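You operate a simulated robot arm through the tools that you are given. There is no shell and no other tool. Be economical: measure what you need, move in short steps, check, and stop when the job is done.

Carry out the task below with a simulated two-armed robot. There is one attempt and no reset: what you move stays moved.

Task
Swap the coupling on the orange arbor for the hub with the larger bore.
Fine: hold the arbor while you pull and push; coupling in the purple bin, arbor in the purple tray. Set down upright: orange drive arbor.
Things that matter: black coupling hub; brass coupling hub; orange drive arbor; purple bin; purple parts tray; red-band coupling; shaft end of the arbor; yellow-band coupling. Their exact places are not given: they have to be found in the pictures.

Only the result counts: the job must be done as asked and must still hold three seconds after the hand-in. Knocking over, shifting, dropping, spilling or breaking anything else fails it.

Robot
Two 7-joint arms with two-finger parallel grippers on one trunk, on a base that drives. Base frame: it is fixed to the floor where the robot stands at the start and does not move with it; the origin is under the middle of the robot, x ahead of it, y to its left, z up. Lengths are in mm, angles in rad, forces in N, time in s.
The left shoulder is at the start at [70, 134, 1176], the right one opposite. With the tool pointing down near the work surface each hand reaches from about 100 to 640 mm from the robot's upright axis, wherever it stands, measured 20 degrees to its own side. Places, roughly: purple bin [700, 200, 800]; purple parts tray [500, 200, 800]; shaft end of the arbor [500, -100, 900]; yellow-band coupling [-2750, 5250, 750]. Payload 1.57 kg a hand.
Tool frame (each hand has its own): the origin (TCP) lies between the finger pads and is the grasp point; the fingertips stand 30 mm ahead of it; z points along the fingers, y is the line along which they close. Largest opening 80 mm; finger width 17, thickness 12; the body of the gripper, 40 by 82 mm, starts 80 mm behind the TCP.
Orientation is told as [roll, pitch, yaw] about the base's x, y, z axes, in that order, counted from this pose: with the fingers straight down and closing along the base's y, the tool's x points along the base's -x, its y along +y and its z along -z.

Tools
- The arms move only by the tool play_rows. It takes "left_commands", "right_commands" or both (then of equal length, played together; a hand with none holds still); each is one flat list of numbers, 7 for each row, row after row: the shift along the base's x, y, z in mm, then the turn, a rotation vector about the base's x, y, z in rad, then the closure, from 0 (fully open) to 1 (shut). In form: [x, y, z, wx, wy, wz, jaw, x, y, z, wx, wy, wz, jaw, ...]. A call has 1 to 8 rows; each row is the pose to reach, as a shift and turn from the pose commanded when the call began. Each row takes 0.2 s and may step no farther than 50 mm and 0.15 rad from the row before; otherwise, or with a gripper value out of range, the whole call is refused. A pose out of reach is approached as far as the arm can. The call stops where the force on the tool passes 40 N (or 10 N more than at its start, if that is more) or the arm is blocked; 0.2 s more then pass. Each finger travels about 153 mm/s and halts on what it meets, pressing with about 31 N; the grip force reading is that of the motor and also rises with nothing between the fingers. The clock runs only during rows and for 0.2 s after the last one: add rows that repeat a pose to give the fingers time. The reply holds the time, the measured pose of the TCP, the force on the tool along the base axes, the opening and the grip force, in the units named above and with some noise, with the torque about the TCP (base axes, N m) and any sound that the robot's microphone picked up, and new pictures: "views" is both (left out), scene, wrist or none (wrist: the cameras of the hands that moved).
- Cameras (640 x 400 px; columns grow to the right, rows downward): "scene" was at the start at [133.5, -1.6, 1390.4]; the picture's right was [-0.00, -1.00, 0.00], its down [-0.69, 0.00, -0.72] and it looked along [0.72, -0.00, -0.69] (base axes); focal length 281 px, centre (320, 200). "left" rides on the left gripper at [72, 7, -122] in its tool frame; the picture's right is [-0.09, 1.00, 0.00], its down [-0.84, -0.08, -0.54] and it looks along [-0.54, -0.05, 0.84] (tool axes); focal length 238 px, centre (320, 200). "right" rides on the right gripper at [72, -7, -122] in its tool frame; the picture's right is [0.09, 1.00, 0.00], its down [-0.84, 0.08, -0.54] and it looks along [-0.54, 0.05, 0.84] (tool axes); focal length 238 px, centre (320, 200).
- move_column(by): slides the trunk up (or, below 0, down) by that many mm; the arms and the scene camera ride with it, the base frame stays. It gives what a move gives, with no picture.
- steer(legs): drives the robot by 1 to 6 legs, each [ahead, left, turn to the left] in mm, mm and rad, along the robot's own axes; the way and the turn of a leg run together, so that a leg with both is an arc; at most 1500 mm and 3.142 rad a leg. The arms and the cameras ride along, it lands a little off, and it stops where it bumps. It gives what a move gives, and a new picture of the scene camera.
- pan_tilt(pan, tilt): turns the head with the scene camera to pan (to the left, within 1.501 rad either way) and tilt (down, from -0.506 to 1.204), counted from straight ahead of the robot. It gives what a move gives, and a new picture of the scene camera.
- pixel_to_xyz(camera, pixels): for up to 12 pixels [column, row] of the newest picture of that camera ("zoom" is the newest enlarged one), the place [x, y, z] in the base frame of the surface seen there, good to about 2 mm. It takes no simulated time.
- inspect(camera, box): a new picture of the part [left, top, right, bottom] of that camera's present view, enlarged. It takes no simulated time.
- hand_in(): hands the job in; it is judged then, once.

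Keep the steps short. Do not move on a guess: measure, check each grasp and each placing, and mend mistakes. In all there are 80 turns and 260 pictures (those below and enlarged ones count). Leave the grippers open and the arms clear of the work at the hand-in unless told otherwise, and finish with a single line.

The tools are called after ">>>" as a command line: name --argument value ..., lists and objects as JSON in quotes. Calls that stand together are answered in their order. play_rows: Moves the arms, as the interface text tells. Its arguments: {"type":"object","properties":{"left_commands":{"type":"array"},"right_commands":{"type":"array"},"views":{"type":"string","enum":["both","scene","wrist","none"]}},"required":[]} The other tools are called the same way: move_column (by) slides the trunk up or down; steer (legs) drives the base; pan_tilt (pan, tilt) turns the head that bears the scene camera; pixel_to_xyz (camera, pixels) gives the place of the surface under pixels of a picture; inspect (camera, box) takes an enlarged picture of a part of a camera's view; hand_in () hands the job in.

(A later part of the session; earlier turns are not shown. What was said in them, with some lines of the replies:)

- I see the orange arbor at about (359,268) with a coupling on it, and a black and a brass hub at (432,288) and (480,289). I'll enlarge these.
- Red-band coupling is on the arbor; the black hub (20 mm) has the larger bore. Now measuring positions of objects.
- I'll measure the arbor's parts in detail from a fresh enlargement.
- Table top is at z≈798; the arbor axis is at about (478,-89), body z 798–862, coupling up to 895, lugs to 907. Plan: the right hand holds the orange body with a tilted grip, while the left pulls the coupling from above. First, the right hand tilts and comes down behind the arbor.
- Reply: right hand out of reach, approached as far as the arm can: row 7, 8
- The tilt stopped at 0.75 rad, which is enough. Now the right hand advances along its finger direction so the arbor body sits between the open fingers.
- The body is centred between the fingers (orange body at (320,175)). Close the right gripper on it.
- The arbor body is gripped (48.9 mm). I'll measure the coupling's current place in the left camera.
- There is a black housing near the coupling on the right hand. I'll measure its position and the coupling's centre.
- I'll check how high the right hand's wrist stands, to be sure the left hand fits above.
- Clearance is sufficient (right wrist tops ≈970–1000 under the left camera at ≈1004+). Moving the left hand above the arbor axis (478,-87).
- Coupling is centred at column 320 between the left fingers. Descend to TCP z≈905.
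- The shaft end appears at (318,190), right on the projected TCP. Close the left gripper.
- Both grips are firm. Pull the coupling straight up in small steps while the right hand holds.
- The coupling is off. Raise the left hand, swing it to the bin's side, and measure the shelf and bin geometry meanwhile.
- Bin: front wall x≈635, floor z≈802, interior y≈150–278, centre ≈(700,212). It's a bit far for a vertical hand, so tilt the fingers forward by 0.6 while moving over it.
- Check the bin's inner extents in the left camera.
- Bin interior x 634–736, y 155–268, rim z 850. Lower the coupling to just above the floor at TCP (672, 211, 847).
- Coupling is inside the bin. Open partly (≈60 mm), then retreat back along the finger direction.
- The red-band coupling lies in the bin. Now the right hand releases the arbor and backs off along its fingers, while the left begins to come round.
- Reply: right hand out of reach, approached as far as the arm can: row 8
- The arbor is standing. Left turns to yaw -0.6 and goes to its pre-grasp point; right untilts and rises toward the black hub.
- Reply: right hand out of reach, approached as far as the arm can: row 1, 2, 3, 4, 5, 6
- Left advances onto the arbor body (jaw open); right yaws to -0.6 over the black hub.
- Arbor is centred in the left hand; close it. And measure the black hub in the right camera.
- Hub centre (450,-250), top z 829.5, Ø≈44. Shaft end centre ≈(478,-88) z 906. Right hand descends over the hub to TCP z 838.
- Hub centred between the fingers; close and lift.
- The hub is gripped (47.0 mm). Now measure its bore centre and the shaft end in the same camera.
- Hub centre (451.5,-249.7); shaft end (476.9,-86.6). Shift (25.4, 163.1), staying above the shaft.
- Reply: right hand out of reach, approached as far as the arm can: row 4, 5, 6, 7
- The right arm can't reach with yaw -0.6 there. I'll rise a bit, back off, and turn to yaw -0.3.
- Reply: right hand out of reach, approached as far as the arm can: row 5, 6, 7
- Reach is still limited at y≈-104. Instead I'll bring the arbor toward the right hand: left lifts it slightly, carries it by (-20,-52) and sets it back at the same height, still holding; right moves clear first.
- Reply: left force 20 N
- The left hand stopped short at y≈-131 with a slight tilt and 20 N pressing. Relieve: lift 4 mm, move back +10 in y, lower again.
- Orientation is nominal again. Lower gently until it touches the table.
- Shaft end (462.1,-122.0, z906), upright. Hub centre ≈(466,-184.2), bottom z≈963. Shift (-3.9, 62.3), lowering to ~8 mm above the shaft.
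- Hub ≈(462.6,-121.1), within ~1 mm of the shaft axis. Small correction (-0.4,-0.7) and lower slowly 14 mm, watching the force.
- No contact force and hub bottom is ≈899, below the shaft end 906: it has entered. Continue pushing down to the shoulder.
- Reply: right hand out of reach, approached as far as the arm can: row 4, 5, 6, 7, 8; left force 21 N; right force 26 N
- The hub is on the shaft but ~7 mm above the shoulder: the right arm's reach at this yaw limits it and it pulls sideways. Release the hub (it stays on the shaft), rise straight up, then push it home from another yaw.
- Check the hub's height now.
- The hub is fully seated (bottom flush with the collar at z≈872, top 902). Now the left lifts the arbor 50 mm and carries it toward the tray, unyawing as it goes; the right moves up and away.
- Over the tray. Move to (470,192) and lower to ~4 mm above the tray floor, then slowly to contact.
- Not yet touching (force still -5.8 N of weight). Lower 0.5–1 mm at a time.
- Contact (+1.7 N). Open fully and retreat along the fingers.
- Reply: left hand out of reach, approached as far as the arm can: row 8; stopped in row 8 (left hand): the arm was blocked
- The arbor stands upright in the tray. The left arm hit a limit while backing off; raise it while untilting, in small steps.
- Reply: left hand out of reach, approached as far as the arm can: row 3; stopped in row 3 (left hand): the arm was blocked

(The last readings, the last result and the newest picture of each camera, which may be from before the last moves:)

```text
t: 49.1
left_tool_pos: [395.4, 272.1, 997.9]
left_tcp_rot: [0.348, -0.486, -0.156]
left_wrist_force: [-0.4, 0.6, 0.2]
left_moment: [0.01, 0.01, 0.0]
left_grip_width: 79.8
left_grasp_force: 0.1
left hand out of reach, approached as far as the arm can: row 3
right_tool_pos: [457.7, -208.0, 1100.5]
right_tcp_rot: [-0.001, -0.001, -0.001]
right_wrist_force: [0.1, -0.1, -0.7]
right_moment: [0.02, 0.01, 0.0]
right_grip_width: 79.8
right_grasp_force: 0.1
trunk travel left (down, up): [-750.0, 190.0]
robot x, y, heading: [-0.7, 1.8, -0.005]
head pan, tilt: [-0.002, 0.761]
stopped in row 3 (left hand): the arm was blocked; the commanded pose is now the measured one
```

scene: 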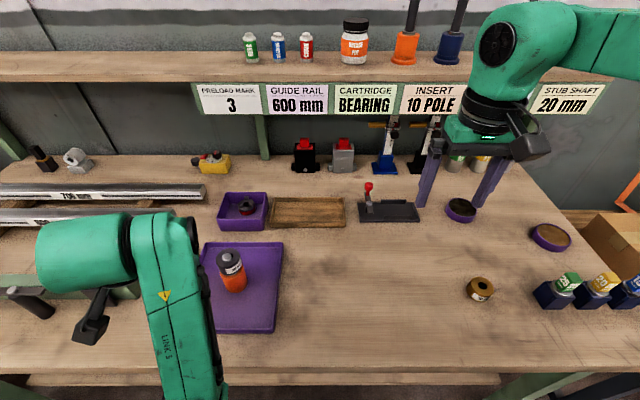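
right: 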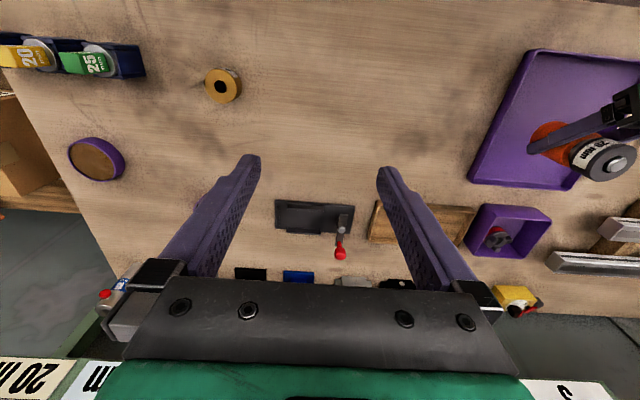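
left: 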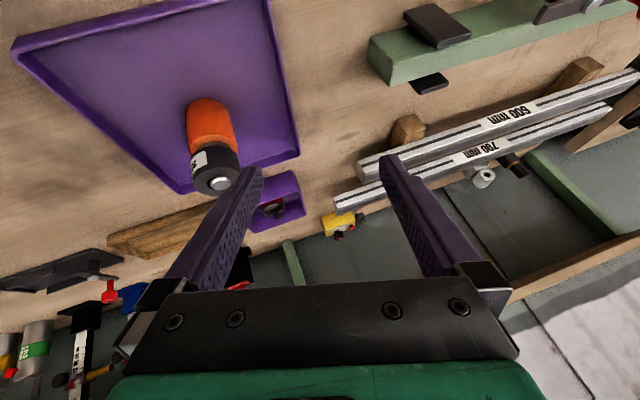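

The left hand is clear, ~90 mm above the work. Final check of the arbor, hub, bin and other objects.

>>> inspect --camera "scene" --box '[170, 180, 330, 340]'

>>> pixel_to_xyz --camera "scene" --pixels '[[230, 258], [222, 260], [239, 258], [229, 265], [234, 285], [480, 283], [246, 207], [177, 331], [283, 243]]'

>>> inspect --camera "left" --box '[340, 0, 640, 180]'

```text
2.50 times, centred on (250, 260) of scene
```

zoom: 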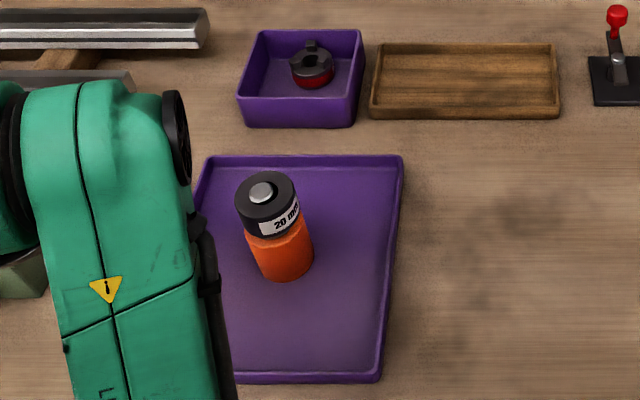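

```text
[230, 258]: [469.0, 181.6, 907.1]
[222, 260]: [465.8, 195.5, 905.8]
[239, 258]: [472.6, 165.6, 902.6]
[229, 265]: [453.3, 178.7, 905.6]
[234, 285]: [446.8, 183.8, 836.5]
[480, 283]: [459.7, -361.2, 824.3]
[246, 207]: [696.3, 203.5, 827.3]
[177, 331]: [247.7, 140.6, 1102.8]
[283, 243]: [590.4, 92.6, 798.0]
```

```text
2.13 times, centred on (490, 90) of left
```

zoom: 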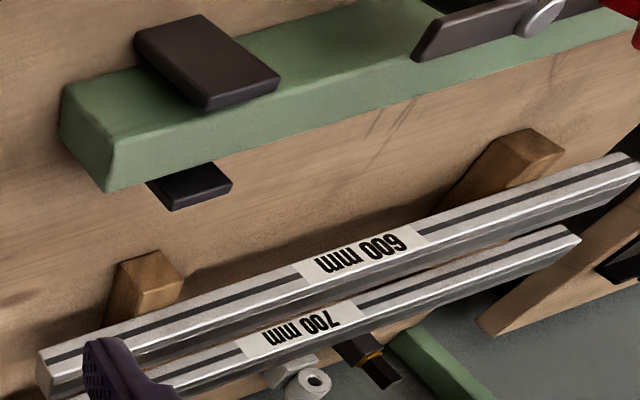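

The arbor seems ~10 mm off in y from where I set it; check its tilt carefully.

>>> inspect --camera "scene" --box '[195, 235, 275, 305]'

>>> inspect --camera "left" --box '[150, 70, 280, 210]'

```text
5.71 times, centred on (235, 270) of scene
```

zoom: 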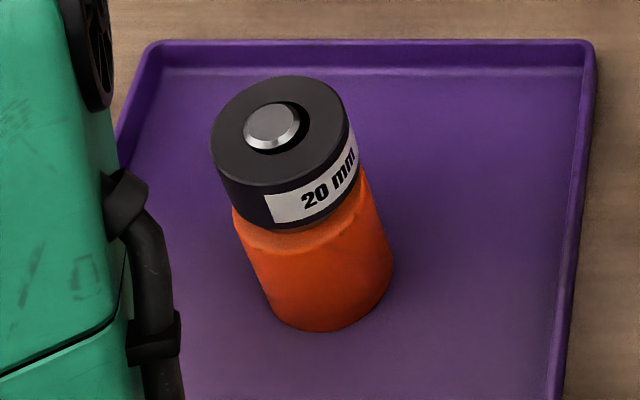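

```text
2.86 times, centred on (215, 140) of left
```

zoom: 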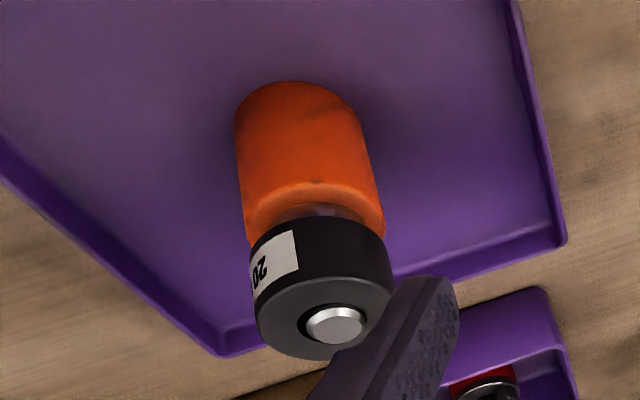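

>>> inspect --camera "scene" --box '[195, 235, 275, 305]'

>>> pixel_to_xyz --camera "zoom" --pixels '[[270, 125], [218, 140], [345, 110], [275, 82], [285, 180], [230, 105], [335, 150], [275, 270], [385, 260], [320, 320], [450, 250], [240, 330]]'

```text
5.71 times, centred on (235, 270) of scene
```

zoom: 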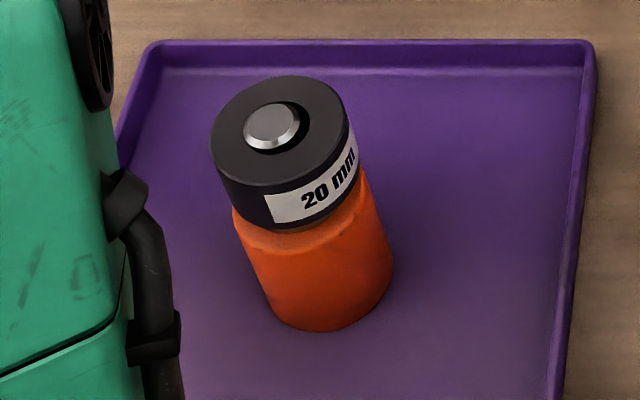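

```text
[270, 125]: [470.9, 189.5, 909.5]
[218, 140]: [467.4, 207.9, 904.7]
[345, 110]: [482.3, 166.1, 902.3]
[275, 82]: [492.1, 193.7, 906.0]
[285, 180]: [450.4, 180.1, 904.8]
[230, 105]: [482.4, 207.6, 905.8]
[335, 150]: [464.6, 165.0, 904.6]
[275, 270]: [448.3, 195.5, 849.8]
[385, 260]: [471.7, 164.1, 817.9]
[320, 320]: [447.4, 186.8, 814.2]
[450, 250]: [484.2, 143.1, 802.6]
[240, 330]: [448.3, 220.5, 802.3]
```

The arbor is upright at (470,189) in the tray with the 20 mm hub seated, the red-band coupling is in the bin, both grippers are open and the arms are clear. Handing in.

>>> hand_in

```text
The job is handed in.
```

The red-band coupling is in the purple bin, the black 20 mm hub is seated on the orange arbor, and the arbor is upright in the purple tray; handed in, result not reported back.
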